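You operate a simulated robot arm through the tools that you are given. There is no shell and no other tool.

The job below is to be done with a simulated two-armed robot. You get a single attempt, and the scene is never put back.

TASK
Fit the green pad in the red post's empty cup, then hoist the end on to the stand.
Fine: the end with the red eye; pad first; clear the pads; land it in the middle, chain slack. Touch down gently, never at full speed. Keep from under the load and leave it untouched in motion.

It is judged by the outcome, as a careful person would: the job done as asked, and still so three seconds after it is handed in. It fails if anything else is knocked over, pushed out of place, dropped, spilled or broken.

THE ROBOT
Two 7-joint arms with two-finger parallel grippers on one trunk, on a base that drives. Base frame: it is fixed to the floor where the robot stands at the start and does not move with it; the origin is under the middle of the robot, x ahead of it, y to its left, z up. Readings come in mm, degrees, newtons and seconds.
The left shoulder is at the start at [110, 169, 1467], the right one opposite. With the tool pointing down near the work surface each hand reaches from about 100 to 520 mm from the robot's upright axis, wherever it stands, measured 20 degrees to its own side. Places, roughly: cup of the red post [-100, 400, 600]. Payload 1.57 kg a hand.
The TCP of each hand is the grasp point between the finger pads, 30 mm short of the fingertips. In the tool frame z runs along the fingers and y along their closing line. The gripper opens to 80 mm. The fingers are 17 mm wide and 12 mm thick; the gripper's body (40 by 82 mm) begins 80 mm behind the TCP.
Orientation is that of the tool frame in the base frame, as a unit quaternion [x, y, z, w]. With the fingers straight down and closing along the base's y, the tool's x points along the base's -x, its y along +y and its z along -z.

THE INTERFACE
- The arms move only by the tool drive_tool. It takes "left_deltas", "right_deltas" or both (then of equal length, played together; a hand with none holds still); each is text: rows parted by semicolons, each of 7 numbers parted by spaces: the shift along the tool's x, y, z in mm, then the turn, a rotation vector about the tool's x, y, z in rad, then the opening, from 0 (shut) to 1 (fully open). In form: tx ty tz rx ry rz jaw; .... A call has 1 to 20 rows; each row shifts and turns the commanded pose from where the row before left it, along the tool's axes as they then stand. A row lasts 0.2 s, in which the tool goes at most 50 mm and 8.6 degrees; a call with a longer step from one row to the next is refused whole, and so is a gripper value outside its range. Where a pose cannot be reached the arm comes as near as it can. A force on the tool above 90 N (or 10 N above the force at the start of the call, whichever is more), or a blocked arm, ends the call early, and 0.2 s more pass. Each finger travels about 72 mm/s and halts on what it meets, pressing with about 21 N; the grip force reading is that of the motor and also rises with nothing between the fingers. The clock runs only during rows and for 0.2 s after the last one: add rows that do not move to give the fingers time. It gives the time, the measured TCP pose, the force on the tool (base axes), the opening and the grip force at its end, in the units of the frame above (readings bear some noise), with the torque about the TCP (base axes, N m) and any sound that the robot's microphone picked up, and new pictures: "show" is both (left out), scene, wrist or none (wrist: the cameras of the hands that moved).
- Cameras (640 x 400 px; columns grow to the right, rows downward): "scene" is now at [137.8, 19.7, 1630.7]; the picture's right is [0.32, -0.95, 0.00], its down [-0.86, -0.29, -0.42] and it looks along [0.40, 0.14, -0.91] (base axes); focal length 257 px, centre (320, 200). "left" rides on the left gripper at [72, 7, -122] in its tool frame; the picture's right is [-0.09, 1.00, 0.00], its down [-0.84, -0.08, -0.54] and it looks along [-0.54, -0.05, 0.84] (tool axes); focal length 238 px, centre (320, 200). "right" rides on the right gripper at [72, -7, -122] in its tool frame; the picture's right is [0.09, 1.00, 0.00], its down [-0.84, 0.08, -0.54] and it looks along [-0.54, 0.05, 0.84] (tool axes); focal length 238 px, centre (320, 200). There is no depth. A picture from a camera that has moved, and an enlarged one, comes with that camera's place and axes in the base frame and with its lens.
- raise_lower(by): slides the trunk up (or, below 0, down) by that many mm; the arms and the scene camera ride with it, the base frame stays. It gives what a move gives, with no picture.
- steer(legs): drives the robot by 1 to 6 legs, each [ahead, left, turn to the left] in mm, mm and degrees, along the robot's own axes; the way and the turn of a leg run together, so that a leg with both is an arc; at most 1500 mm and 180 degrees a leg. The arms and the cameras ride along, it lands a little off, and it stops where it bumps. It gives what a move gives, and a new picture of the scene camera.
- turn_head(pan, tilt): turns the head with the scene camera to pan (to the left, within 86 degrees either way) and tilt (down, from -29 to 69), counted from straight ahead of the robot. It gives what a move gives, and a new picture of the scene camera.
- enlarge(camera, box): a new picture of the part [left, top, right, bottom] of that camera's present view, enlarged. It takes no simulated time.
- hand_in(): hands the job in; it is judged then, once.

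Nothing tells you exact positions but the pictures and the camera data. Unless the task says otherwise, let go and move clear before handing in.

The tools are called as a command line: name --argument value ..., lists and objects as JSON in quotes. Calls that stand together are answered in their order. drive_tool: Moves the arms, as the interface text tells. Its arguments: {"type":"object","properties":{"left_deltas":{"type":"string"},"right_deltas":{"type":"string"},"show":{"type":"string","enum":["both","scene","wrist","none"]}},"required":[]} The other tools are called the same way: raise_lower (by) slides the trunk up or down; steer (legs) drives the base; turn_head (pan, tilt) turns the head that bears the scene camera; enlarge (camera, box) takes an enlarged picture of a part of a camera's view; hand_in () hands the job in.

At the start:

```text
clock: 0.0
left_tcp_pos: [513.8, 492.4, 999.9]
left_ee_rot: [0.0, 1.0, 0.001, 0.0]
left_ft_force: [0.5, 1.4, 1.0]
left_torque: [-0.04, -0.01, -0.02]
left_width: 79.9
left_grip_force: 0.0
right_tcp_pos: [674.8, -146.0, 1216.8]
right_ee_rot: [0.001, 1.0, 0.0, 0.0]
right_ft_force: [0.9, -0.3, -0.8]
right_torque: [0.02, -0.01, -0.01]
right_width: 79.9
right_grip_force: 0.0
trunk travel left (down, up): [-781.0, 109.0]
robot x, y, heading: [-1.6, -1.8, 0.1]
head pan, tilt: [18.7, 65.0]
```

scene: 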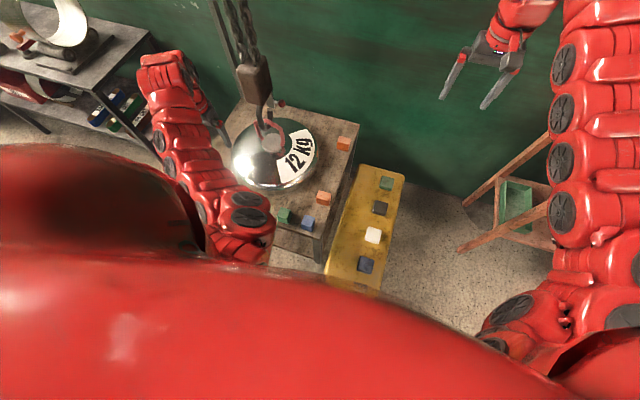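
right: 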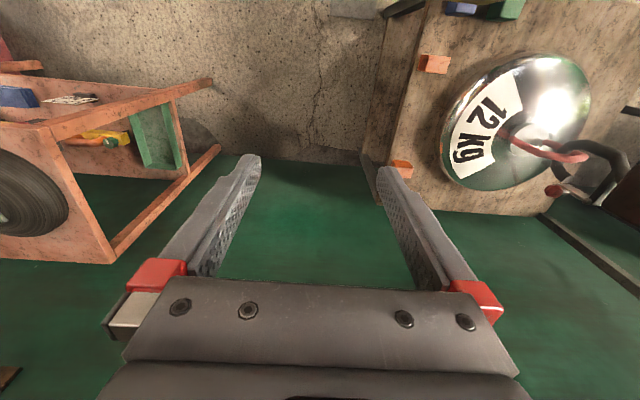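
left: 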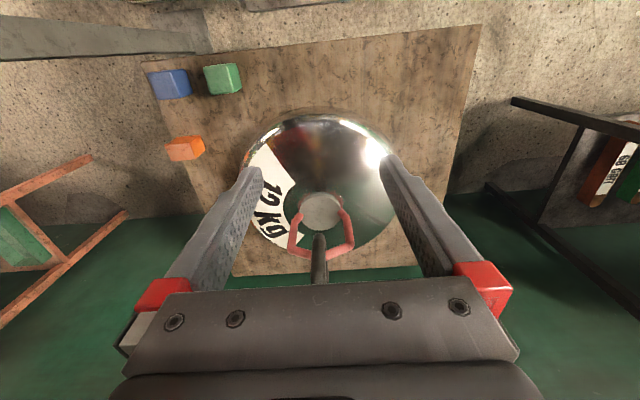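

I see a steel dome marked "12 kg" with a red eye and a hook on a chain above it, on a low platform. There are coloured pads nearby and a yellow strip with more pads. I'll look around first to find the posts, the stand and the hoist control.

turn_head --pan 60 --tilt 40

turn_head --pan 85 --tilt 45

turn_head --pan 25 --tilt 10

turn_head --pan -40 --tilt 35

```text
clock: 1.1
left_tcp_pos: [514.8, 492.0, 1000.1]
left_ee_rot: [0.0, 1.0, 0.0, 0.0]
left_ft_force: [0.4, -0.6, 0.3]
left_torque: [0.0, 0.04, 0.0]
left_width: 79.9
left_grip_force: 0.0
right_tcp_pos: [675.0, -145.5, 1215.5]
right_ee_rot: [0.0, 1.0, 0.0, 0.001]
right_ft_force: [-0.1, -0.3, 0.3]
right_torque: [0.0, -0.04, 0.01]
right_width: 80.1
right_grip_force: 0.0
trunk travel left (down, up): [-781.0, 109.0]
robot x, y, heading: [2.1, 2.1, -0.1]
head pan, tilt: [60.0, 40.0]
camera scene: at [122.9, 73.8, 1662.9], right [0.87, -0.5, 0.0], down [-0.32, -0.56, -0.77], along [0.38, 0.66, -0.64], focal length 257 px, centre (320, 200)
```

scene: 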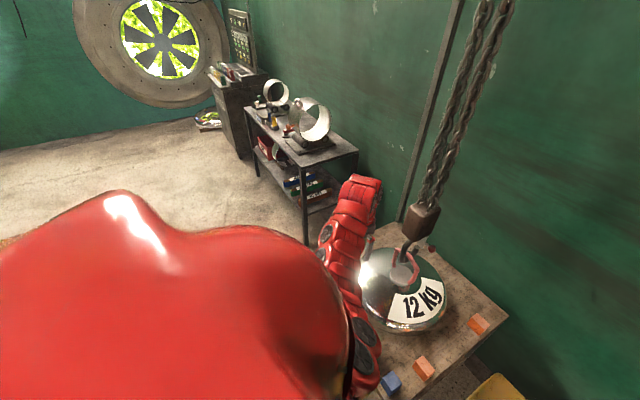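

```text
clock: 2.0
left_tcp_pos: [514.2, 491.6, 1000.2]
left_ee_rot: [0.0, 1.0, 0.0, 0.0]
left_ft_force: [-0.8, -0.8, -0.1]
left_torque: [0.02, 0.01, 0.03]
left_width: 80.0
left_grip_force: 0.1
right_tcp_pos: [674.8, -146.1, 1215.5]
right_ee_rot: [0.0, 1.0, 0.0, -0.001]
right_ft_force: [0.5, 0.3, -0.3]
right_torque: [0.01, 0.01, 0.0]
right_width: 80.0
right_grip_force: 0.1
trunk travel left (down, up): [-781.0, 109.0]
robot x, y, heading: [-1.2, -3.2, -0.1]
head pan, tilt: [85.0, 45.0]
camera scene: at [87.5, 81.3, 1655.7], right [1.0, -0.09, 0.0], down [-0.06, -0.7, -0.71], along [0.06, 0.7, -0.71], focal length 257 px, centre (320, 200)
```

scene: 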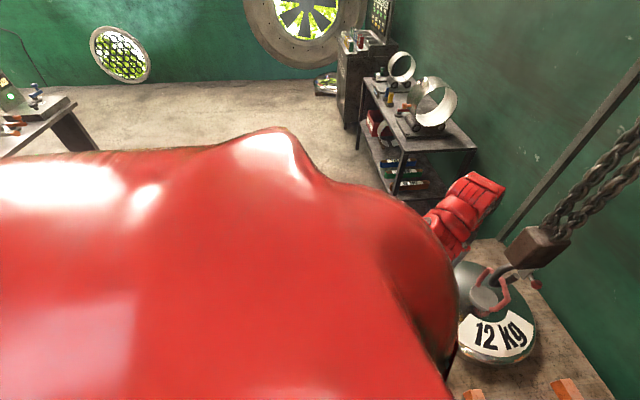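

```text
clock: 3.3
left_tcp_pos: [515.5, 491.8, 999.6]
left_ee_rot: [0.0, 1.0, 0.001, 0.0]
left_ft_force: [0.0, -0.1, 0.4]
left_torque: [0.03, 0.01, 0.07]
left_width: 80.2
left_grip_force: 0.0
right_tcp_pos: [673.9, -146.7, 1216.2]
right_ee_rot: [-0.001, 1.0, 0.0, 0.0]
right_ft_force: [0.6, -0.6, -1.3]
right_torque: [0.0, -0.02, 0.01]
right_width: 79.8
right_grip_force: 0.1
trunk travel left (down, up): [-781.0, 109.0]
robot x, y, heading: [1.9, 1.0, -0.0]
head pan, tilt: [25.0, 10.0]
camera scene: at [164.6, 39.7, 1710.6], right [0.42, -0.91, 0.0], down [-0.16, -0.07, -0.98], along [0.89, 0.42, -0.17], focal length 257 px, centre (320, 200)
```

scene: 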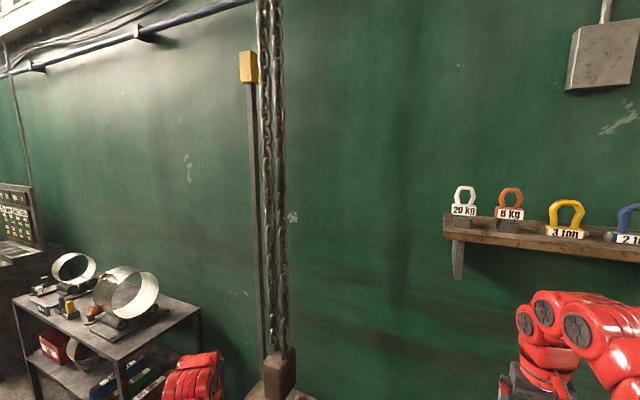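

```text
clock: 4.6
left_tcp_pos: [514.6, 491.0, 1000.3]
left_ee_rot: [0.001, 1.0, 0.0, -0.001]
left_ft_force: [-0.5, -0.5, -0.1]
left_torque: [0.01, 0.0, 0.03]
left_width: 80.1
left_grip_force: 0.0
right_tcp_pos: [674.0, -145.2, 1215.4]
right_ee_rot: [0.0, 1.0, 0.001, 0.001]
right_ft_force: [0.2, 0.4, 0.9]
right_torque: [-0.02, -0.02, 0.03]
right_width: 79.9
right_grip_force: 0.2
trunk travel left (down, up): [-781.0, 109.0]
robot x, y, heading: [0.7, 2.8, 0.2]
head pan, tilt: [-40.0, 35.0]
camera scene: at [147.9, -56.3, 1670.5], right [-0.64, -0.77, 0.0], down [-0.44, 0.37, -0.82], along [0.63, -0.53, -0.57], focal length 257 px, centre (320, 200)
```

scene: 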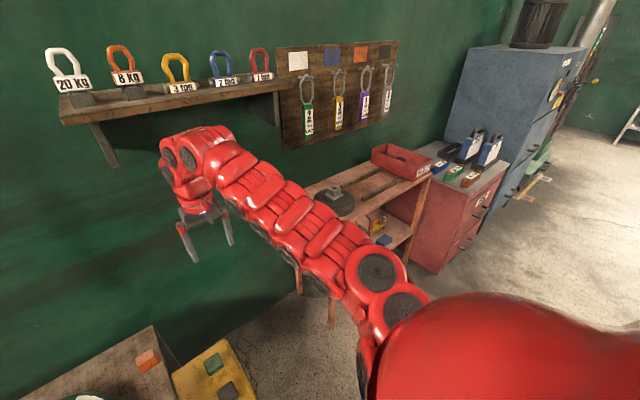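

The hook, chain and wall shelf are visible, but not the posts yet. They should be at the robot's left flank. I'll look up at the hoist and around further.

turn_head --pan 30 --tilt -29

turn_head --pan 86 --tilt -10

turn_head --pan 86 --tilt 69

turn_head --pan -86 --tilt 30

```text
clock: 6.0
left_tcp_pos: [515.0, 491.8, 999.9]
left_ee_rot: [0.0, 1.0, 0.0, 0.0]
left_ft_force: [0.3, -0.2, 0.4]
left_torque: [0.01, 0.0, 0.0]
left_width: 80.0
left_grip_force: 0.0
right_tcp_pos: [674.2, -145.0, 1216.5]
right_ee_rot: [0.0, 1.0, -0.001, 0.0]
right_ft_force: [0.5, 1.0, -0.1]
right_torque: [0.01, 0.01, 0.01]
right_width: 79.9
right_grip_force: 0.0
trunk travel left (down, up): [-781.0, 109.0]
robot x, y, heading: [-0.3, -1.3, -0.1]
head pan, tilt: [30.0, -28.6]
camera scene: at [138.5, 33.7, 1766.7], right [0.5, -0.87, 0.0], down [0.41, 0.24, -0.88], along [0.76, 0.44, 0.48], focal length 257 px, centre (320, 200)
```

scene: 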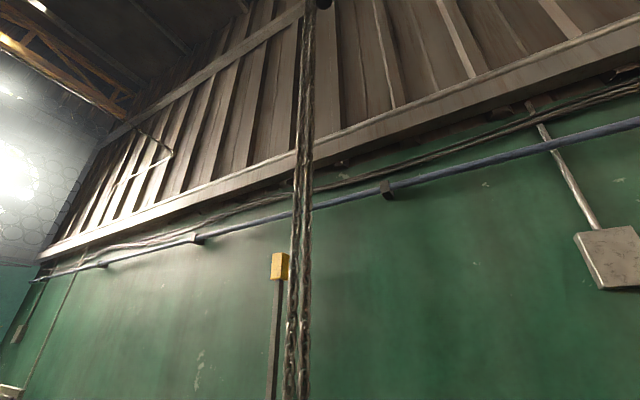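

```text
clock: 7.3
left_tcp_pos: [514.5, 492.4, 1000.2]
left_ee_rot: [0.0, 1.0, 0.0, 0.001]
left_ft_force: [0.3, -0.2, -0.3]
left_torque: [-0.02, -0.04, 0.01]
left_width: 79.9
left_grip_force: 0.1
right_tcp_pos: [673.9, -144.8, 1217.2]
right_ee_rot: [0.001, 1.0, 0.0, 0.0]
right_ft_force: [-0.3, -0.3, 0.0]
right_torque: [0.03, 0.05, 0.01]
right_width: 80.0
right_grip_force: 0.1
trunk travel left (down, up): [-781.0, 109.0]
robot x, y, heading: [-0.3, 2.0, 0.0]
head pan, tilt: [85.9, -10.0]
camera scene: at [86.4, 84.3, 1741.9], right [1.0, -0.07, 0.0], down [0.01, 0.17, -0.98], along [0.07, 0.98, 0.17], focal length 257 px, centre (320, 200)
```

scene: 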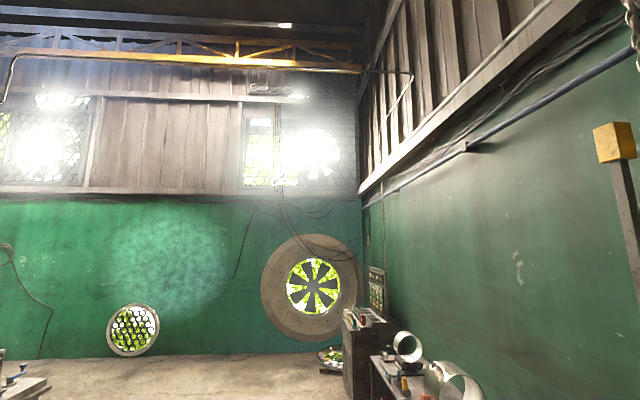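

```text
clock: 8.8
left_tcp_pos: [514.8, 491.8, 1000.9]
left_ee_rot: [0.001, 1.0, 0.0, 0.0]
left_ft_force: [-0.3, -0.2, 0.1]
left_torque: [0.0, 0.02, 0.0]
left_width: 80.2
left_grip_force: 0.0
right_tcp_pos: [674.9, -146.1, 1217.2]
right_ee_rot: [-0.001, 1.0, 0.0, -0.001]
right_ft_force: [-0.5, 0.3, -0.4]
right_torque: [-0.02, -0.02, 0.0]
right_width: 80.1
right_grip_force: 0.1
trunk travel left (down, up): [-781.0, 109.0]
robot x, y, heading: [0.8, -4.3, -0.1]
head pan, tilt: [85.9, 68.8]
camera scene: at [84.3, 56.1, 1626.9], right [1.0, -0.07, 0.0], down [-0.07, -0.93, -0.36], along [0.03, 0.36, -0.93], focal length 257 px, centre (320, 200)
```

scene: 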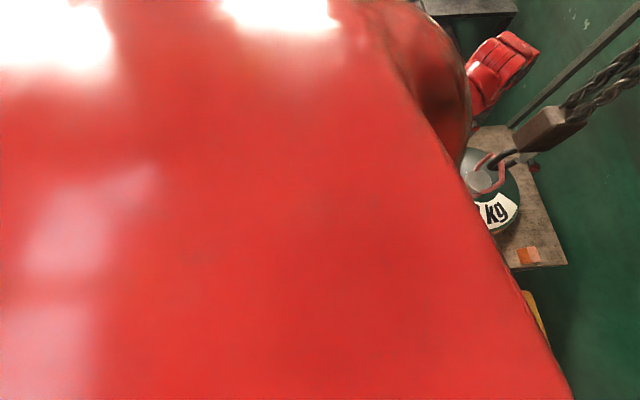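

```text
clock: 11.4
left_tcp_pos: [514.8, 491.5, 999.5]
left_ee_rot: [0.0, 1.0, 0.0, 0.0]
left_ft_force: [-0.5, 0.8, -0.1]
left_torque: [0.03, 0.0, -0.01]
left_width: 79.7
left_grip_force: 0.1
right_tcp_pos: [674.6, -146.0, 1216.6]
right_ee_rot: [0.0, 1.0, 0.001, 0.0]
right_ft_force: [-0.9, -0.5, 0.2]
right_torque: [-0.04, 0.01, -0.02]
right_width: 80.0
right_grip_force: 0.1
trunk travel left (down, up): [-781.0, 109.0]
robot x, y, heading: [-1.0, 2.5, 0.4]
head pan, tilt: [-85.9, 30.0]
camera scene: at [86.8, -90.0, 1678.3], right [-1.0, -0.07, 0.0], down [-0.04, 0.5, -0.87], along [0.06, -0.86, -0.5], focal length 257 px, centre (320, 200)
```

scene: 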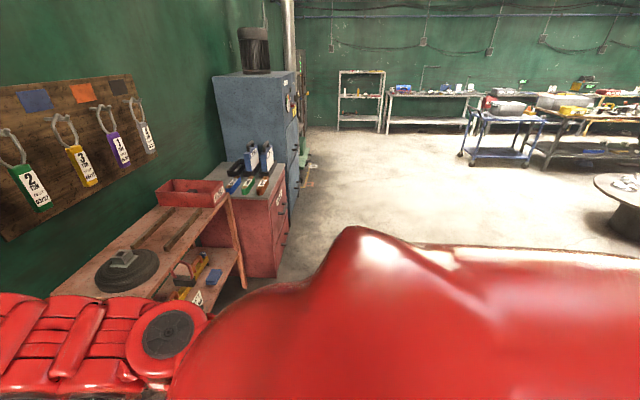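

The stand is hidden behind the robot's own body. I'll enlarge the views I have to understand the hook and the pads.

turn_head --pan 25 --tilt 50

enlarge --camera "scene" --box '[200, 50, 480, 225]'

enlarge --camera "right" --box '[360, 0, 640, 220]'

enlarge --camera "left" --box '[130, 20, 500, 290]'

```text
clock: 13.3
left_tcp_pos: [514.3, 491.4, 999.3]
left_ee_rot: [0.0, 1.0, 0.0, -0.001]
left_ft_force: [-0.1, 0.6, 0.4]
left_torque: [0.01, -0.02, 0.0]
left_width: 80.2
left_grip_force: 0.2
right_tcp_pos: [675.1, -146.1, 1215.6]
right_ee_rot: [0.0, 1.0, -0.001, 0.0]
right_ft_force: [0.0, 0.9, -0.7]
right_torque: [-0.02, 0.03, -0.01]
right_width: 79.8
right_grip_force: 0.0
trunk travel left (down, up): [-781.0, 109.0]
robot x, y, heading: [-0.2, -1.1, -0.1]
head pan, tilt: [25.0, 50.0]
camera scene: at [150.1, 32.7, 1648.8], right [0.42, -0.91, 0.0], down [-0.69, -0.32, -0.64], along [0.58, 0.27, -0.77], focal length 257 px, centre (320, 200)
```

scene: 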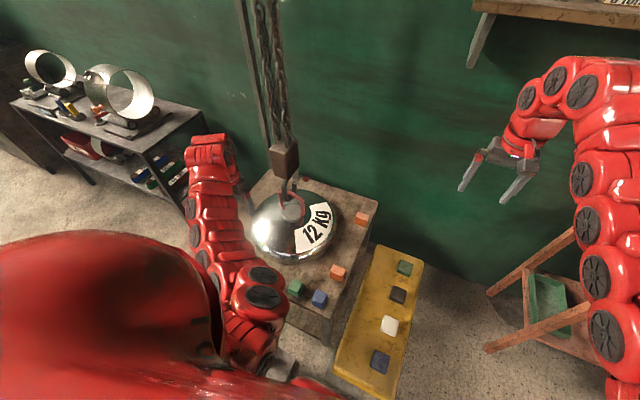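

```text
2.29 times, centred on (340, 138) of scene
camera zoom: at [150.1, 32.7, 1648.8], right [0.42, -0.91, 0.0], down [-0.69, -0.32, -0.64], along [0.58, 0.27, -0.77], focal length 586 px, centre (274, 343)
```

zoom: 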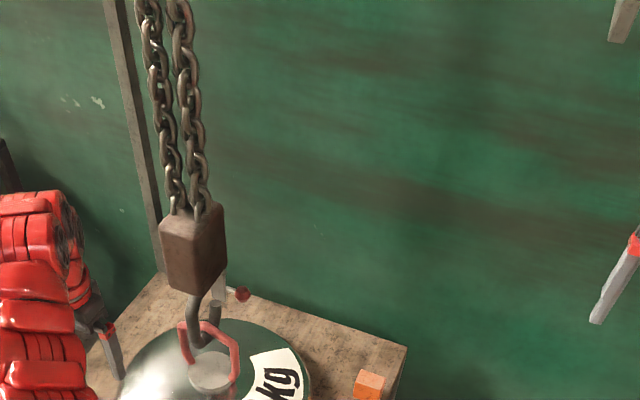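

```text
1.82 times, centred on (500, 110) of right
camera zoom: at [601.3, -152.4, 1337.3], right [-0.09, 1.0, 0.0], down [0.84, 0.08, 0.54], along [0.54, 0.05, -0.84], focal length 433 px, centre (-7, 364)
```

zoom: 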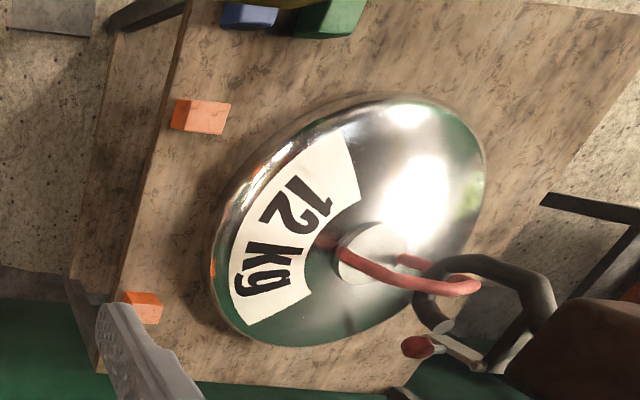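

```text
1.48 times, centred on (315, 155) of left
camera zoom: at [443.5, 497.5, 1121.9], right [0.09, 1.0, 0.0], down [0.84, -0.08, 0.54], along [0.54, -0.05, -0.84], focal length 353 px, centre (327, 267)
```

zoom: 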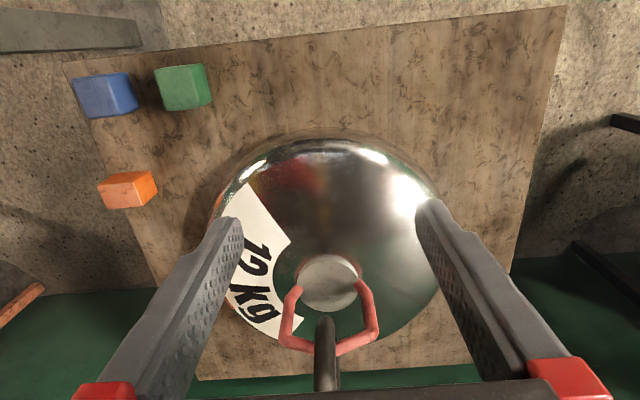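

The hook already passes through the red eye of the 12 kg end. I can't see the stand or posts, so I'll turn the left hand's camera round to look to the left and back.

drive_tool --left_deltas "0 0 0 0 0 -0.149 1; 0 0 0 0 0 -0.149 1; 0 0 0 0 0 -0.149 1; 0 0 0 0 0 -0.149 1; 0 0 0 0 0 -0.149 1; 0 0 0 0 0 -0.149 1; 0 0 0 0 0 -0.149 1; 0 0 0 0 0 -0.149 1; 0 0 0 0 0 -0.149 1; 0 0 0 0 0 -0.149 1" --show "wrist"

drive_tool --left_deltas "0 0 0 0 0 -0.149 1; 0 0 0 0 0 -0.149 1; 0 0 0 0 0 -0.149 1; 0 0 0 0 0 -0.149 1; 0 0 0 0 0 -0.149 1; 0 0 0 0 0 -0.149 1; 0 0 0 0 0 -0.149 1; 0 0 0 0 0 -0.149 1" --show "wrist"

```text
clock: 15.5
left_tcp_pos: [514.1, 492.1, 1000.6]
left_ee_rot: [-0.68, 0.734, 0.0, 0.0]
left_ft_force: [0.6, -0.6, -0.1]
left_torque: [-0.07, -0.01, -0.02]
left_width: 80.1
left_grip_force: 0.0
right_tcp_pos: [675.1, -145.2, 1215.6]
right_ee_rot: [0.0, 1.0, 0.0, 0.0]
right_ft_force: [1.1, 0.6, -0.3]
right_torque: [0.01, -0.01, 0.01]
right_width: 79.7
right_grip_force: 0.0
trunk travel left (down, up): [-781.0, 109.0]
robot x, y, heading: [1.6, -0.8, 0.1]
head pan, tilt: [25.0, 50.0]
camera left: at [503.1, 419.8, 1121.8], right [-0.99, 0.17, 0.0], down [0.14, 0.83, 0.54], along [0.09, 0.53, -0.84], focal length 238 px, centre (320, 200)
```

left: 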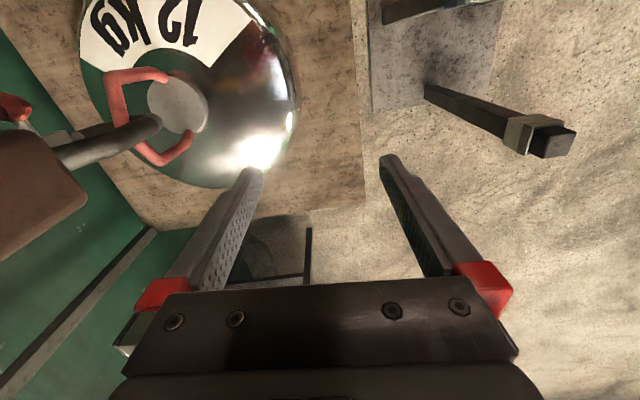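

```text
clock: 17.3
left_tcp_pos: [513.4, 492.0, 1000.3]
left_ee_rot: [0.974, -0.227, 0.0, -0.001]
left_ft_force: [0.8, 0.5, -0.6]
left_torque: [0.0, 0.03, 0.02]
left_width: 80.0
left_grip_force: 0.0
right_tcp_pos: [675.2, -145.0, 1216.6]
right_ee_rot: [0.0, 1.0, 0.0, 0.001]
right_ft_force: [1.3, 0.3, 0.3]
right_torque: [0.01, 0.03, 0.02]
right_width: 80.0
right_grip_force: 0.0
trunk travel left (down, up): [-781.0, 109.0]
robot x, y, heading: [-3.0, -1.5, -0.4]
head pan, tilt: [25.0, 50.0]
camera left: at [576.9, 453.4, 1121.9], right [-0.52, -0.85, 0.0], down [-0.72, 0.44, 0.54], along [-0.46, 0.28, -0.84], focal length 238 px, centre (320, 200)
```

left: 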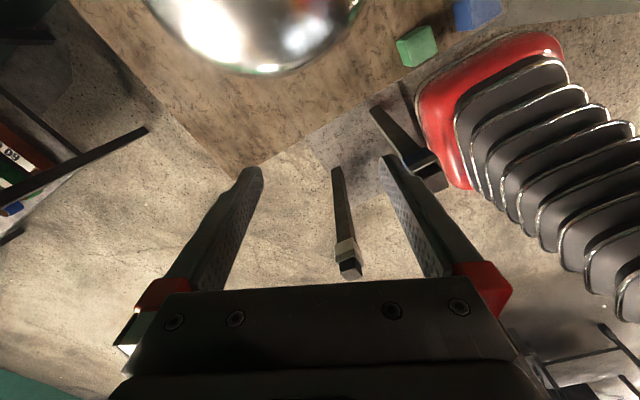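

Grey posts with collars stand on a plate behind the platform; they look like the stand. I'll tilt this camera up to see the whole of it.

drive_tool --left_deltas "0 0 -25 0 -0.149 0 1; 0 0 -25 0 -0.149 0 1; 0 0 -25 0 -0.149 0 1; 0 0 0 0 -0.149 0 1" --show "wrist"

```text
clock: 18.3
left_tcp_pos: [526.9, 487.3, 1073.4]
left_ee_rot: [0.93, -0.218, -0.288, -0.068]
left_ft_force: [-0.4, 0.4, 0.1]
left_torque: [0.02, 0.02, 0.0]
left_width: 79.9
left_grip_force: 0.0
right_tcp_pos: [674.4, -146.4, 1215.3]
right_ee_rot: [0.0, 1.0, 0.0, 0.0]
right_ft_force: [0.4, -0.3, 0.1]
right_torque: [0.02, -0.03, -0.05]
right_width: 80.2
right_grip_force: 0.0
trunk travel left (down, up): [-781.0, 109.0]
robot x, y, heading: [-1.6, 2.4, -0.2]
head pan, tilt: [25.0, 50.0]
camera left: at [639.1, 422.2, 1134.0], right [-0.51, -0.86, 0.05], down [-0.31, 0.24, 0.92], along [-0.8, 0.45, -0.39], focal length 238 px, centre (320, 200)
```

left: 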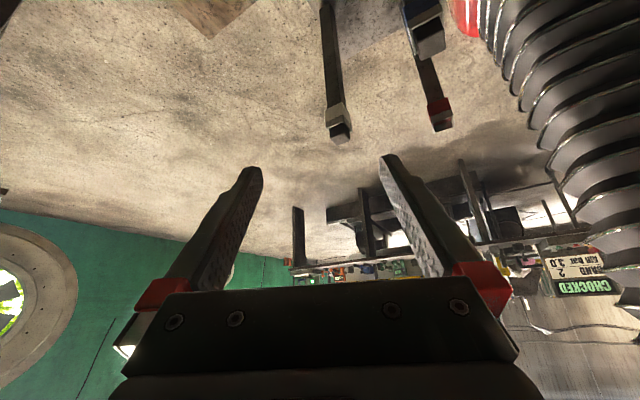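

enlarge --camera "left" --box '[280, 0, 500, 150]'

drive_tool --left_deltas "0 0 0 0 0 -0.149 1; 0 0 0 0 0 -0.149 1; 0 0 0 0 0.149 -0.149 1; 0 0 0 0 0.149 -0.149 1" --show "wrist"

```text
2.67 times, centred on (390, 75) of left
camera zoom: at [639.1, 422.2, 1134.0], right [-0.51, -0.86, 0.05], down [-0.31, 0.24, 0.92], along [-0.8, 0.45, -0.39], focal length 636 px, centre (133, 533)
```

zoom: 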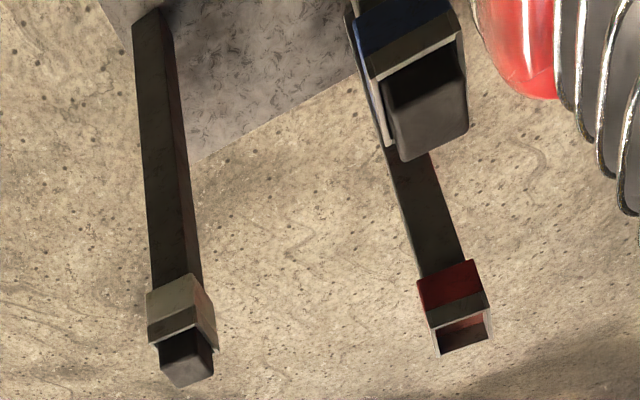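

```text
refused: row 3 steps farther than a row can; nothing moved
```

Three posts are visible: white and blue with dark pads in their cups, and red with an empty cup. I need to tell the green pads apart, so I'll zoom in on them.

enlarge --camera "scene" --box '[260, 190, 440, 400]'

enlarge --camera "scene" --box '[270, 240, 430, 340]'

enlarge --camera "right" --box '[360, 0, 560, 120]'

enlarge --camera "right" --box '[0, 60, 240, 270]'

```text
1.90 times, centred on (350, 295) of scene
camera zoom: at [151.5, 32.7, 1648.6], right [0.42, -0.91, 0.0], down [-0.7, -0.32, -0.64], along [0.58, 0.27, -0.77], focal length 489 px, centre (263, 19)
```

zoom: 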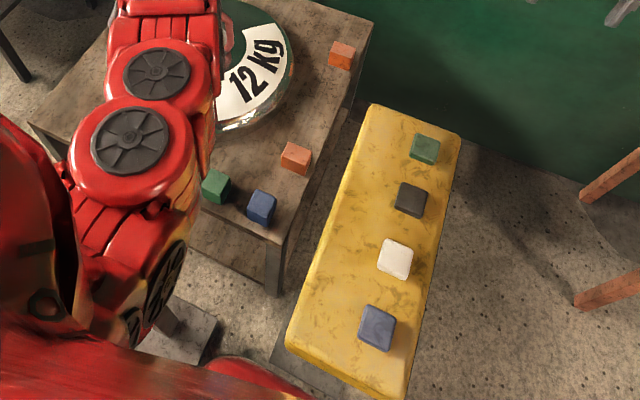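

```text
4.00 times, centred on (350, 290) of scene
camera zoom: at [151.5, 32.7, 1648.6], right [0.42, -0.91, 0.0], down [-0.7, -0.32, -0.64], along [0.58, 0.27, -0.77], focal length 1026 px, centre (200, -160)
```

zoom: 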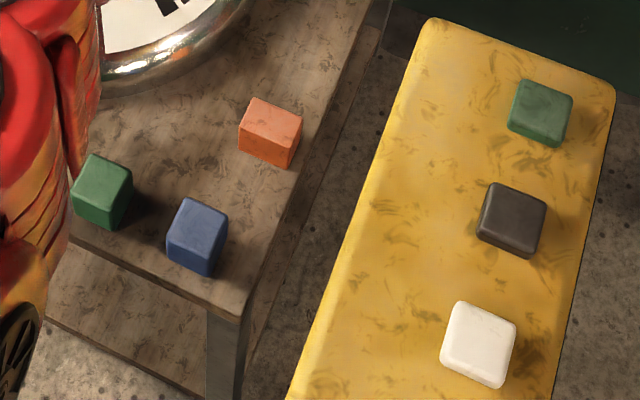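

```text
3.20 times, centred on (460, 60) of right
camera zoom: at [602.3, -152.9, 1336.8], right [-0.09, 1.0, 0.0], down [0.84, 0.08, 0.54], along [0.54, 0.05, -0.84], focal length 763 px, centre (-128, 648)
```

zoom: 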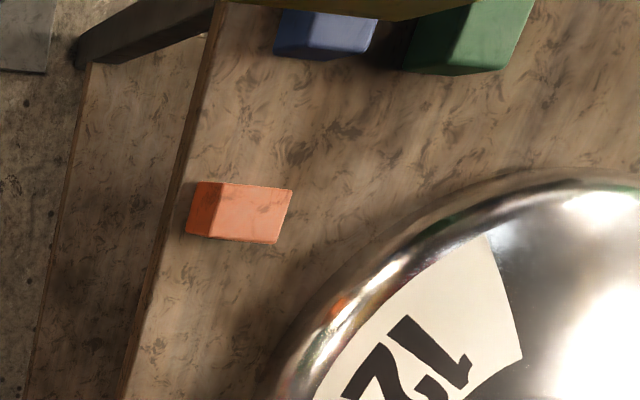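

```text
1.90 times, centred on (120, 165) of right
camera zoom: at [602.3, -152.9, 1336.8], right [-0.09, 1.0, 0.0], down [0.84, 0.08, 0.54], along [0.54, 0.05, -0.84], focal length 454 px, centre (701, 267)
```

zoom: 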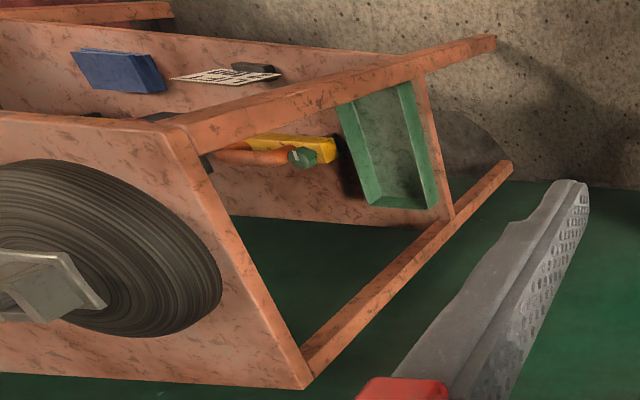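

The yellow tray holds rounded square pads like those already in the cups, one of them green. The platform has plain cubes. I'll look further round for the stand's other posts, the control and the tag.

drive_tool --left_deltas "0 0 0 0.06 0 -0.13 1; 0 0 0 0.06 0 -0.13 1; 0 0 0 0.06 0 -0.13 1" --show "wrist"

enlarge --camera "left" --box '[280, 0, 640, 225]'

```text
clock: 19.1
left_tcp_pos: [523.1, 487.1, 1074.3]
left_ee_rot: [0.946, -0.056, -0.246, -0.203]
left_ft_force: [0.7, 0.2, -0.4]
left_torque: [-0.01, 0.01, 0.0]
left_width: 79.6
left_grip_force: 0.0
right_tcp_pos: [673.8, -145.2, 1216.0]
right_ee_rot: [-0.001, 1.0, 0.001, 0.0]
right_ft_force: [-0.7, -0.6, 0.5]
right_torque: [-0.01, 0.0, 0.0]
right_width: 80.3
right_grip_force: 0.1
trunk travel left (down, up): [-781.0, 109.0]
robot x, y, heading: [-3.1, 2.5, -0.0]
head pan, tilt: [25.0, 50.0]
camera left: at [640.1, 428.8, 1133.0], right [-0.29, -0.91, -0.31], down [-0.47, -0.15, 0.87], along [-0.83, 0.4, -0.39], focal length 238 px, centre (320, 200)
```

left: 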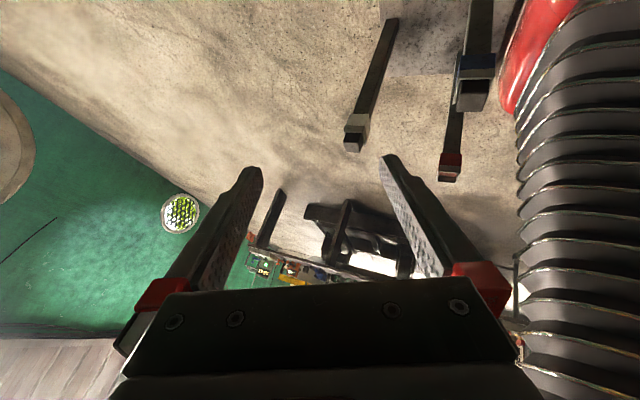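

```text
1.78 times, centred on (460, 112) of left
camera zoom: at [640.1, 428.8, 1133.0], right [-0.29, -0.91, -0.31], down [-0.47, -0.15, 0.87], along [-0.83, 0.4, -0.39], focal length 424 px, centre (71, 356)
```

zoom: 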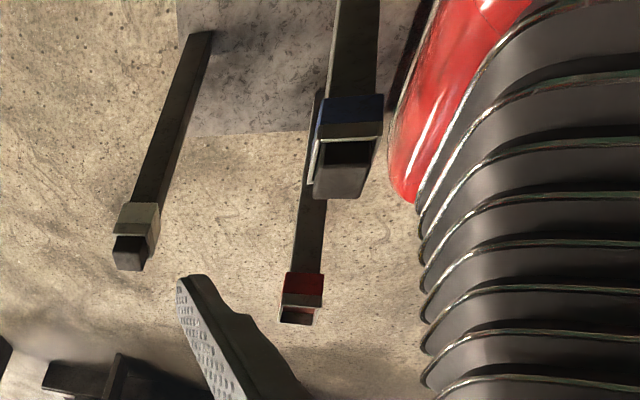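

The stand shows three posts around roughly [70, 475]: red at about [-95, 385], blue at about [239, 371] and white at about [64, 667]. Everything tall lies ahead of me, so I'll back straight out to get an overview and find the hoist control.

steer --legs '[[-500, 0, 0]]'

turn_head --pan 40 --tilt 45

```text
clock: 22.1
left_tcp_pos: [23.1, 486.0, 1074.6]
left_ee_rot: [0.946, -0.058, -0.247, -0.204]
left_ft_force: [0.1, 0.2, 0.1]
left_torque: [-0.01, 0.02, -0.02]
left_width: 80.3
left_grip_force: 0.0
right_tcp_pos: [172.3, -146.7, 1215.7]
right_ee_rot: [0.001, 1.0, 0.0, 0.0]
right_ft_force: [1.1, 0.0, -0.3]
right_torque: [0.02, 0.0, 0.02]
right_width: 79.6
right_grip_force: 0.0
trunk travel left (down, up): [-781.0, 109.0]
robot x, y, heading: [-502.3, 0.9, -0.2]
head pan, tilt: [25.0, 50.0]
camera scene: at [-351.8, 32.9, 1648.7], right [0.42, -0.91, 0.0], down [-0.69, -0.32, -0.64], along [0.58, 0.27, -0.77], focal length 257 px, centre (320, 200)
```

scene: 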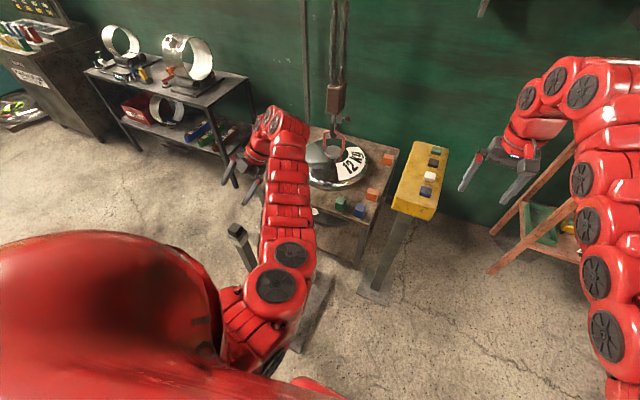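

```text
clock: 22.8
left_tcp_pos: [23.5, 487.9, 1073.7]
left_ee_rot: [0.946, -0.058, -0.247, -0.204]
left_ft_force: [-0.2, -0.1, -0.3]
left_torque: [-0.04, -0.04, 0.03]
left_width: 80.2
left_grip_force: 0.1
right_tcp_pos: [172.0, -145.5, 1215.4]
right_ee_rot: [-0.001, 1.0, 0.0, 0.0]
right_ft_force: [-0.4, 0.4, -0.2]
right_torque: [-0.01, -0.04, -0.01]
right_width: 79.8
right_grip_force: 0.1
trunk travel left (down, up): [-781.0, 109.0]
robot x, y, heading: [-504.1, -1.4, 0.1]
head pan, tilt: [40.0, 45.0]
camera scene: at [-360.4, 52.5, 1655.7], right [0.64, -0.77, 0.0], down [-0.54, -0.45, -0.71], along [0.54, 0.45, -0.71], focal length 257 px, centre (320, 200)
```

scene: 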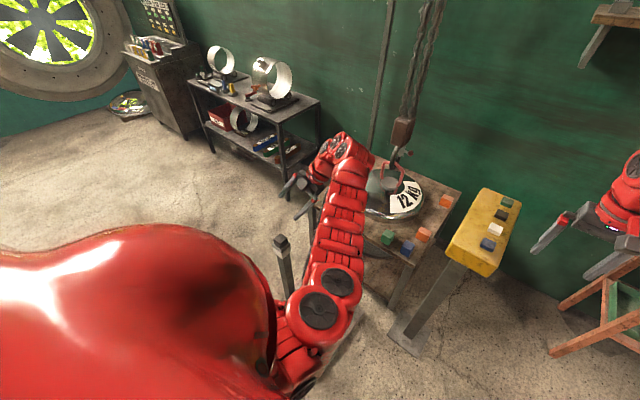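

The "yellow tray" is in fact a pedestal with a sloped yellow top and four buttons (green, black, white, blue), so it's the hoist's control. That makes the pads the blocks on the platform: green, blue and two orange. I'll back up a bit further and zoom in.

steer --legs '[[-700, 0, 0]]'

turn_head --pan 20 --tilt 25

enlarge --camera "scene" --box '[180, 150, 460, 325]'

turn_head --pan 20 --tilt -25

```text
clock: 26.7
left_tcp_pos: [-674.3, 486.5, 1073.2]
left_ee_rot: [0.946, -0.059, -0.247, -0.204]
left_ft_force: [-0.5, -0.1, -0.2]
left_torque: [0.0, 0.03, 0.0]
left_width: 80.1
left_grip_force: 0.0
right_tcp_pos: [-524.8, -146.5, 1215.9]
right_ee_rot: [0.001, 1.0, 0.0, 0.0]
right_ft_force: [-0.6, -0.3, -0.8]
right_torque: [-0.01, 0.01, 0.01]
right_width: 79.9
right_grip_force: 0.1
trunk travel left (down, up): [-781.0, 109.0]
robot x, y, heading: [-1197.5, 0.6, -0.2]
head pan, tilt: [40.0, 45.0]
camera scene: at [-1056.4, 53.6, 1655.6], right [0.64, -0.77, 0.0], down [-0.54, -0.45, -0.71], along [0.54, 0.45, -0.71], focal length 257 px, centre (320, 200)
```

scene: 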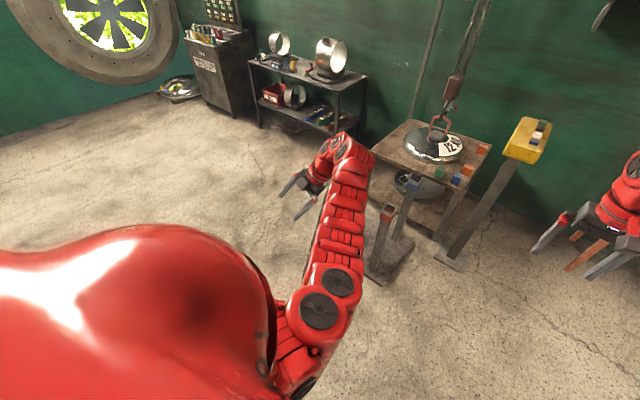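

```text
clock: 27.5
left_tcp_pos: [-673.9, 487.3, 1074.1]
left_ee_rot: [0.945, -0.059, -0.247, -0.204]
left_ft_force: [0.7, -0.4, -0.3]
left_torque: [0.02, -0.02, 0.0]
left_width: 79.9
left_grip_force: 0.0
right_tcp_pos: [-525.2, -145.8, 1215.2]
right_ee_rot: [0.001, 1.0, 0.0, 0.0]
right_ft_force: [-0.3, 0.0, 0.5]
right_torque: [0.0, 0.01, 0.0]
right_width: 80.0
right_grip_force: 0.0
trunk travel left (down, up): [-781.0, 109.0]
robot x, y, heading: [-1199.7, -1.2, -0.1]
head pan, tilt: [20.0, 25.0]
camera scene: at [-1032.8, 32.9, 1686.2], right [0.34, -0.94, 0.0], down [-0.4, -0.14, -0.91], along [0.85, 0.31, -0.42], focal length 257 px, centre (320, 200)
```

scene: 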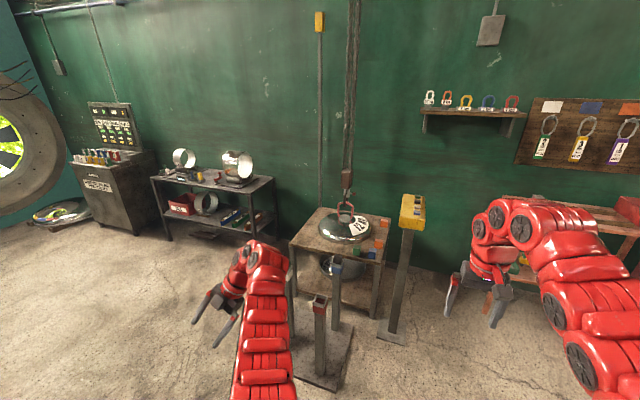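

```text
2.29 times, centred on (320, 238) of scene
camera zoom: at [-1032.8, 32.9, 1686.2], right [0.34, -0.94, 0.0], down [-0.4, -0.14, -0.91], along [0.85, 0.31, -0.42], focal length 586 px, centre (320, 114)
```

zoom: 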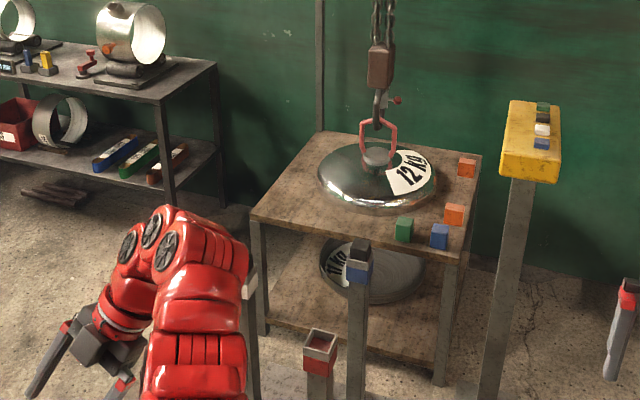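

```text
clock: 28.7
left_tcp_pos: [-674.4, 487.4, 1074.7]
left_ee_rot: [0.946, -0.059, -0.246, -0.204]
left_ft_force: [0.4, 0.4, 0.2]
left_torque: [0.0, 0.0, 0.03]
left_width: 79.9
left_grip_force: 0.0
right_tcp_pos: [-525.5, -145.2, 1214.9]
right_ee_rot: [0.001, 1.0, 0.0, 0.0]
right_ft_force: [-0.4, 0.1, 0.2]
right_torque: [0.02, 0.02, -0.02]
right_width: 80.3
right_grip_force: 0.1
trunk travel left (down, up): [-781.0, 109.0]
robot x, y, heading: [-1199.2, 0.7, -0.2]
head pan, tilt: [20.0, -25.0]
camera scene: at [-1052.4, 25.7, 1762.3], right [0.34, -0.94, 0.0], down [0.4, 0.14, -0.91], along [0.85, 0.31, 0.42], focal length 257 px, centre (320, 200)
```

scene: 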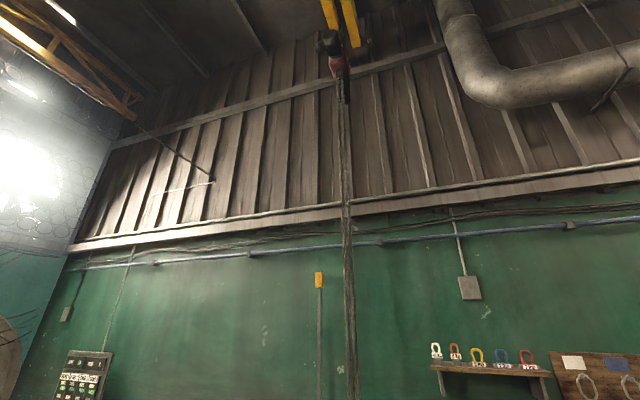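

Now the layout is clear:
- **Platform and end:** platform at z≈560 with the 12 kg red-eyed end on the hook, and a second end on the shelf below.
- **Green pad:** about [483, 304].
- **Stand:** three posts, with the red cup empty.
- **Control and rail:** button pedestal at about [380, -38, 1054], and an overhead rail running along x.

I'll turn the left hand back to straight down while I'm in free space.

drive_tool --left_deltas "0 0 0 -0.06 0 0.13 1; 0 0 0 -0.06 0 0.13 1; 0 0 0 -0.06 0 0.13 1; 0 0 0 0 0.149 0 1; 0 0 0 0 0.149 0 1; 0 0 0 0 0.149 0 1; 0 0 0 0 0.149 0 1; 0 0 0 0 0 0.149 1; 0 0 0 0 0 0.149 1; 0 0 0 0 0 0.149 1; 0 0 0 0 0 0.149 1; 0 0 0 0 0 0.149 1; 0 0 0 0 0 0.149 1; 0 0 0 0 0 0.149 1; 0 0 0 0 0 0.149 1; 0 0 0 0 0 0.149 1" --show "none"

drive_tool --left_deltas "0 0 0 0 0 0.149 1; 0 0 0 0 0 0.149 1; 0 0 0 0 0 0.149 1; 0 0 0 0 0 0.149 1; 0 0 0 0 0 0.149 1; 0 0 0 0 0 0.149 1; 0 0 0 0 0 0.149 1; 0 0 0 0 0 0.149 1; 0 0 0 0 0 0.149 1" --show "none"

turn_head --pan 20 --tilt 35

```text
clock: 32.1
left_tcp_pos: [-681.5, 500.9, 1076.0]
left_ee_rot: [-0.62, 0.784, 0.023, -0.017]
left_ft_force: [0.0, -0.5, 0.1]
left_torque: [-0.01, -0.02, -0.01]
left_width: 80.0
left_grip_force: 0.1
left hand out of reach, approached as far as the arm can: row 7
right_tcp_pos: [-525.5, -146.7, 1215.8]
right_ee_rot: [0.001, 1.0, 0.0, 0.0]
right_ft_force: [-0.1, -0.7, -0.2]
right_torque: [-0.01, -0.02, 0.01]
right_width: 80.0
right_grip_force: 0.0
trunk travel left (down, up): [-781.0, 109.0]
robot x, y, heading: [-1199.1, -1.8, -0.4]
head pan, tilt: [20.0, -25.0]
```

```text
clock: 34.1
left_tcp_pos: [-680.8, 500.3, 1075.4]
left_ee_rot: [0.001, 1.0, 0.008, -0.028]
left_ft_force: [0.6, 0.4, -0.8]
left_torque: [0.06, 0.0, 0.0]
left_width: 79.8
left_grip_force: 0.0
right_tcp_pos: [-526.1, -145.7, 1215.9]
right_ee_rot: [0.001, 1.0, 0.0, 0.0]
right_ft_force: [0.1, -0.5, -0.4]
right_torque: [0.03, 0.04, 0.03]
right_width: 80.0
right_grip_force: 0.1
trunk travel left (down, up): [-781.0, 109.0]
robot x, y, heading: [-1200.3, 2.9, -0.1]
head pan, tilt: [20.0, -25.0]
```

```text
clock: 35.4
left_tcp_pos: [-681.8, 501.6, 1074.6]
left_ee_rot: [0.0, 1.0, 0.007, -0.028]
left_ft_force: [-0.5, 0.6, 0.6]
left_torque: [-0.03, 0.02, 0.01]
left_width: 80.1
left_grip_force: 0.1
right_tcp_pos: [-526.3, -146.1, 1215.6]
right_ee_rot: [0.0, 1.0, 0.0, 0.0]
right_ft_force: [1.3, -0.5, -0.5]
right_torque: [-0.01, -0.02, 0.0]
right_width: 80.1
right_grip_force: 0.0
trunk travel left (down, up): [-781.0, 109.0]
robot x, y, heading: [-1198.2, 4.3, -0.2]
head pan, tilt: [20.0, 35.0]
camera scene: at [-1036.5, 31.4, 1670.6], right [0.34, -0.94, 0.0], down [-0.54, -0.19, -0.82], along [0.77, 0.28, -0.57], focal length 257 px, centre (320, 200)
```

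scene: 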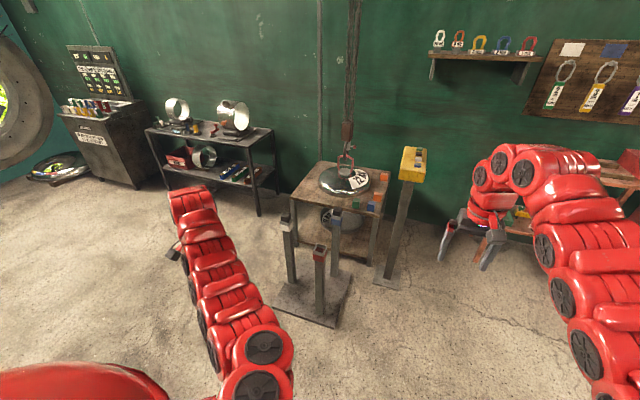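

enlarge --camera "scene" --box '[265, 160, 425, 340]'

enlarge --camera "scene" --box '[270, 185, 390, 260]'

enlarge --camera "scene" --box '[380, 130, 450, 190]'

enlarge --camera "scene" --box '[400, 20, 640, 150]'

enlarge --camera "scene" --box '[50, 30, 200, 190]'

```text
2.22 times, centred on (345, 250) of scene
camera zoom: at [-1036.5, 31.4, 1670.6], right [0.34, -0.94, 0.0], down [-0.54, -0.19, -0.82], along [0.77, 0.28, -0.57], focal length 570 px, centre (264, 89)
```

zoom: 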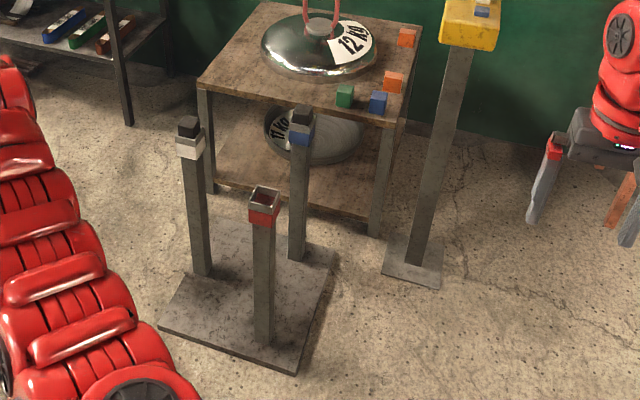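

```text
5.33 times, centred on (330, 222) of scene
camera zoom: at [-1036.5, 31.4, 1670.6], right [0.34, -0.94, 0.0], down [-0.54, -0.19, -0.82], along [0.77, 0.28, -0.57], focal length 1368 px, centre (267, 80)
```

zoom: 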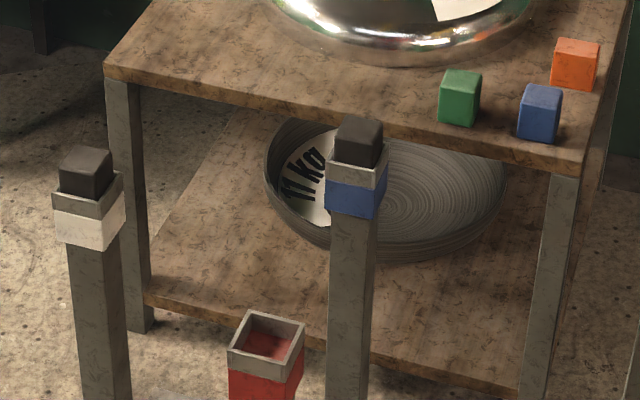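

```text
6.67 times, centred on (415, 160) of scene
camera zoom: at [-1036.5, 31.4, 1670.6], right [0.34, -0.94, 0.0], down [-0.54, -0.19, -0.82], along [0.77, 0.28, -0.57], focal length 1710 px, centre (-313, 467)
```

zoom: 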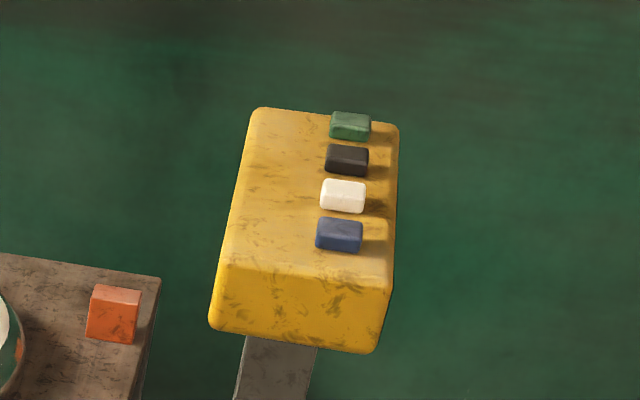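

```text
2.67 times, centred on (520, 85) of scene
camera zoom: at [-1036.5, 31.4, 1670.6], right [0.34, -0.94, 0.0], down [-0.54, -0.19, -0.82], along [0.77, 0.28, -0.57], focal length 684 px, centre (-213, 507)
```

zoom: 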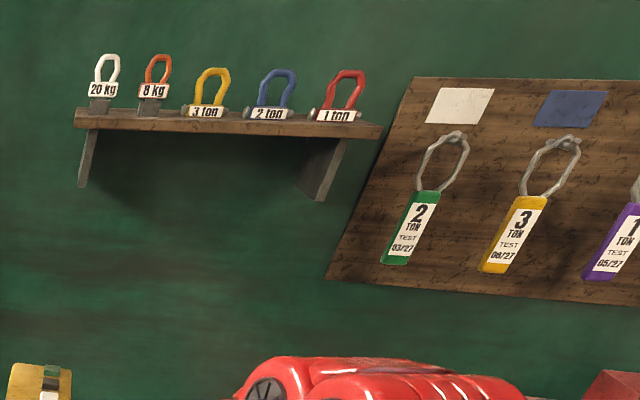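

```text
2.50 times, centred on (125, 110) of scene
camera zoom: at [-1036.5, 31.4, 1670.6], right [0.34, -0.94, 0.0], down [-0.54, -0.19, -0.82], along [0.77, 0.28, -0.57], focal length 641 px, centre (808, 425)
```

zoom: 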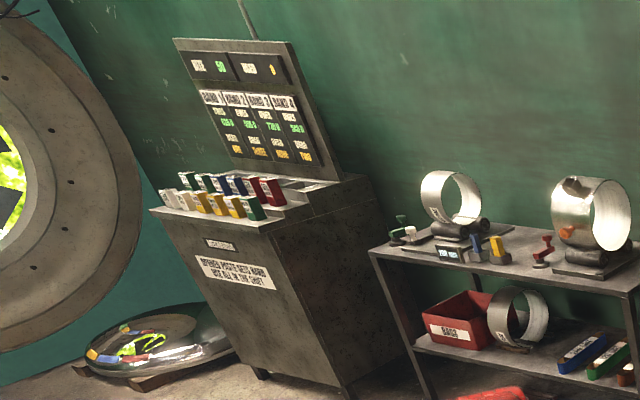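

The stand's base plate spans about x -150..340, y 255..716, so my starting spot is about the only gap between the stand and the pedestal. I'll drive back there and reach for the green pad with the left hand.

steer --legs '[[1200, -5, 0]]'

drive_tool --left_deltas "0 -30 0 0 0.056 0 1; 0 -30 0 0 0 0 1; 0 -30 0 0 0 0 1; 0 -30 0 0 0 0 1; 0 -30 0 0 0 0 1; 0 0 30 0 0 0 1; 0 0 30 0 0 0 1; 0 0 30 0 0 0 1"

```text
clock: 41.4
left_tcp_pos: [509.4, 492.9, 1074.4]
left_ee_rot: [-0.001, 1.0, 0.008, -0.028]
left_ft_force: [0.1, -0.4, 0.7]
left_torque: [0.0, 0.0, 0.02]
left_width: 80.1
left_grip_force: 0.0
right_tcp_pos: [665.4, -154.7, 1216.0]
right_ee_rot: [0.001, 1.0, 0.001, 0.001]
right_ft_force: [-0.4, 0.3, 0.4]
right_torque: [-0.03, 0.0, -0.02]
right_width: 80.2
right_grip_force: 0.1
trunk travel left (down, up): [-781.0, 109.0]
robot x, y, heading: [-10.0, -7.0, -0.2]
head pan, tilt: [20.0, 35.0]
camera scene: at [153.5, 23.4, 1670.6], right [0.34, -0.94, 0.0], down [-0.54, -0.19, -0.82], along [0.77, 0.28, -0.57], focal length 257 px, centre (320, 200)
```

scene: 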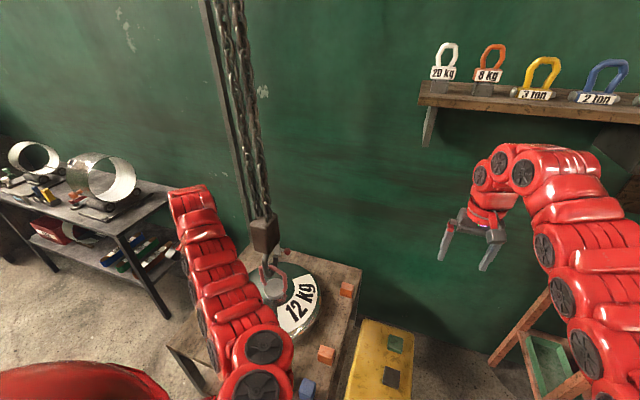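

```text
clock: 43.2
left_tcp_pos: [540.4, 412.5, 979.1]
left_ee_rot: [0.0, 0.998, 0.007, -0.057]
left_ft_force: [-1.0, 0.2, -0.1]
left_torque: [-0.01, 0.0, -0.04]
left_width: 79.9
left_grip_force: 0.0
left hand out of reach, approached as far as the arm can: row 1, 4, 5
right_tcp_pos: [664.6, -154.4, 1215.4]
right_ee_rot: [0.002, 1.0, 0.0, 0.0]
right_ft_force: [0.2, -0.2, -1.3]
right_torque: [-0.01, -0.01, -0.02]
right_width: 79.8
right_grip_force: 0.0
trunk travel left (down, up): [-781.0, 109.0]
robot x, y, heading: [-8.3, -7.8, 0.0]
head pan, tilt: [20.0, 35.0]
camera scene: at [154.0, 22.9, 1670.5], right [0.34, -0.94, 0.0], down [-0.54, -0.19, -0.82], along [0.77, 0.28, -0.57], focal length 257 px, centre (320, 200)
camera left: at [484.7, 416.2, 1109.6], right [0.09, 1.0, 0.0], down [0.89, -0.08, 0.44], along [0.44, -0.04, -0.9], focal length 238 px, centre (320, 200)
```

scene: 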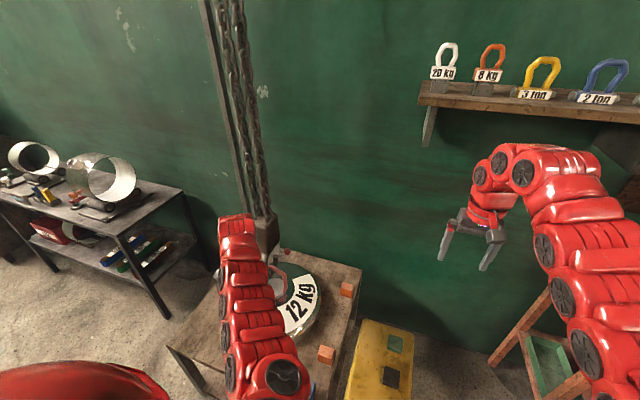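
left: 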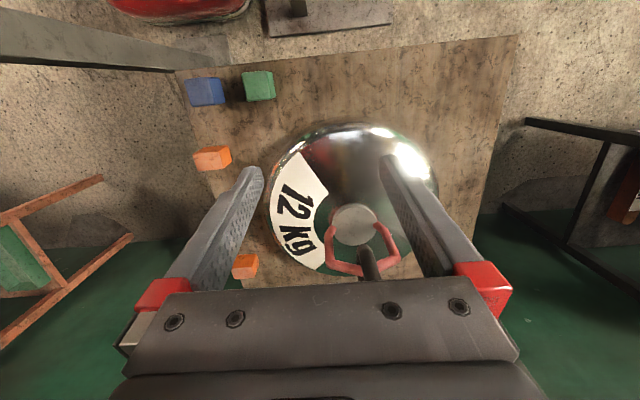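

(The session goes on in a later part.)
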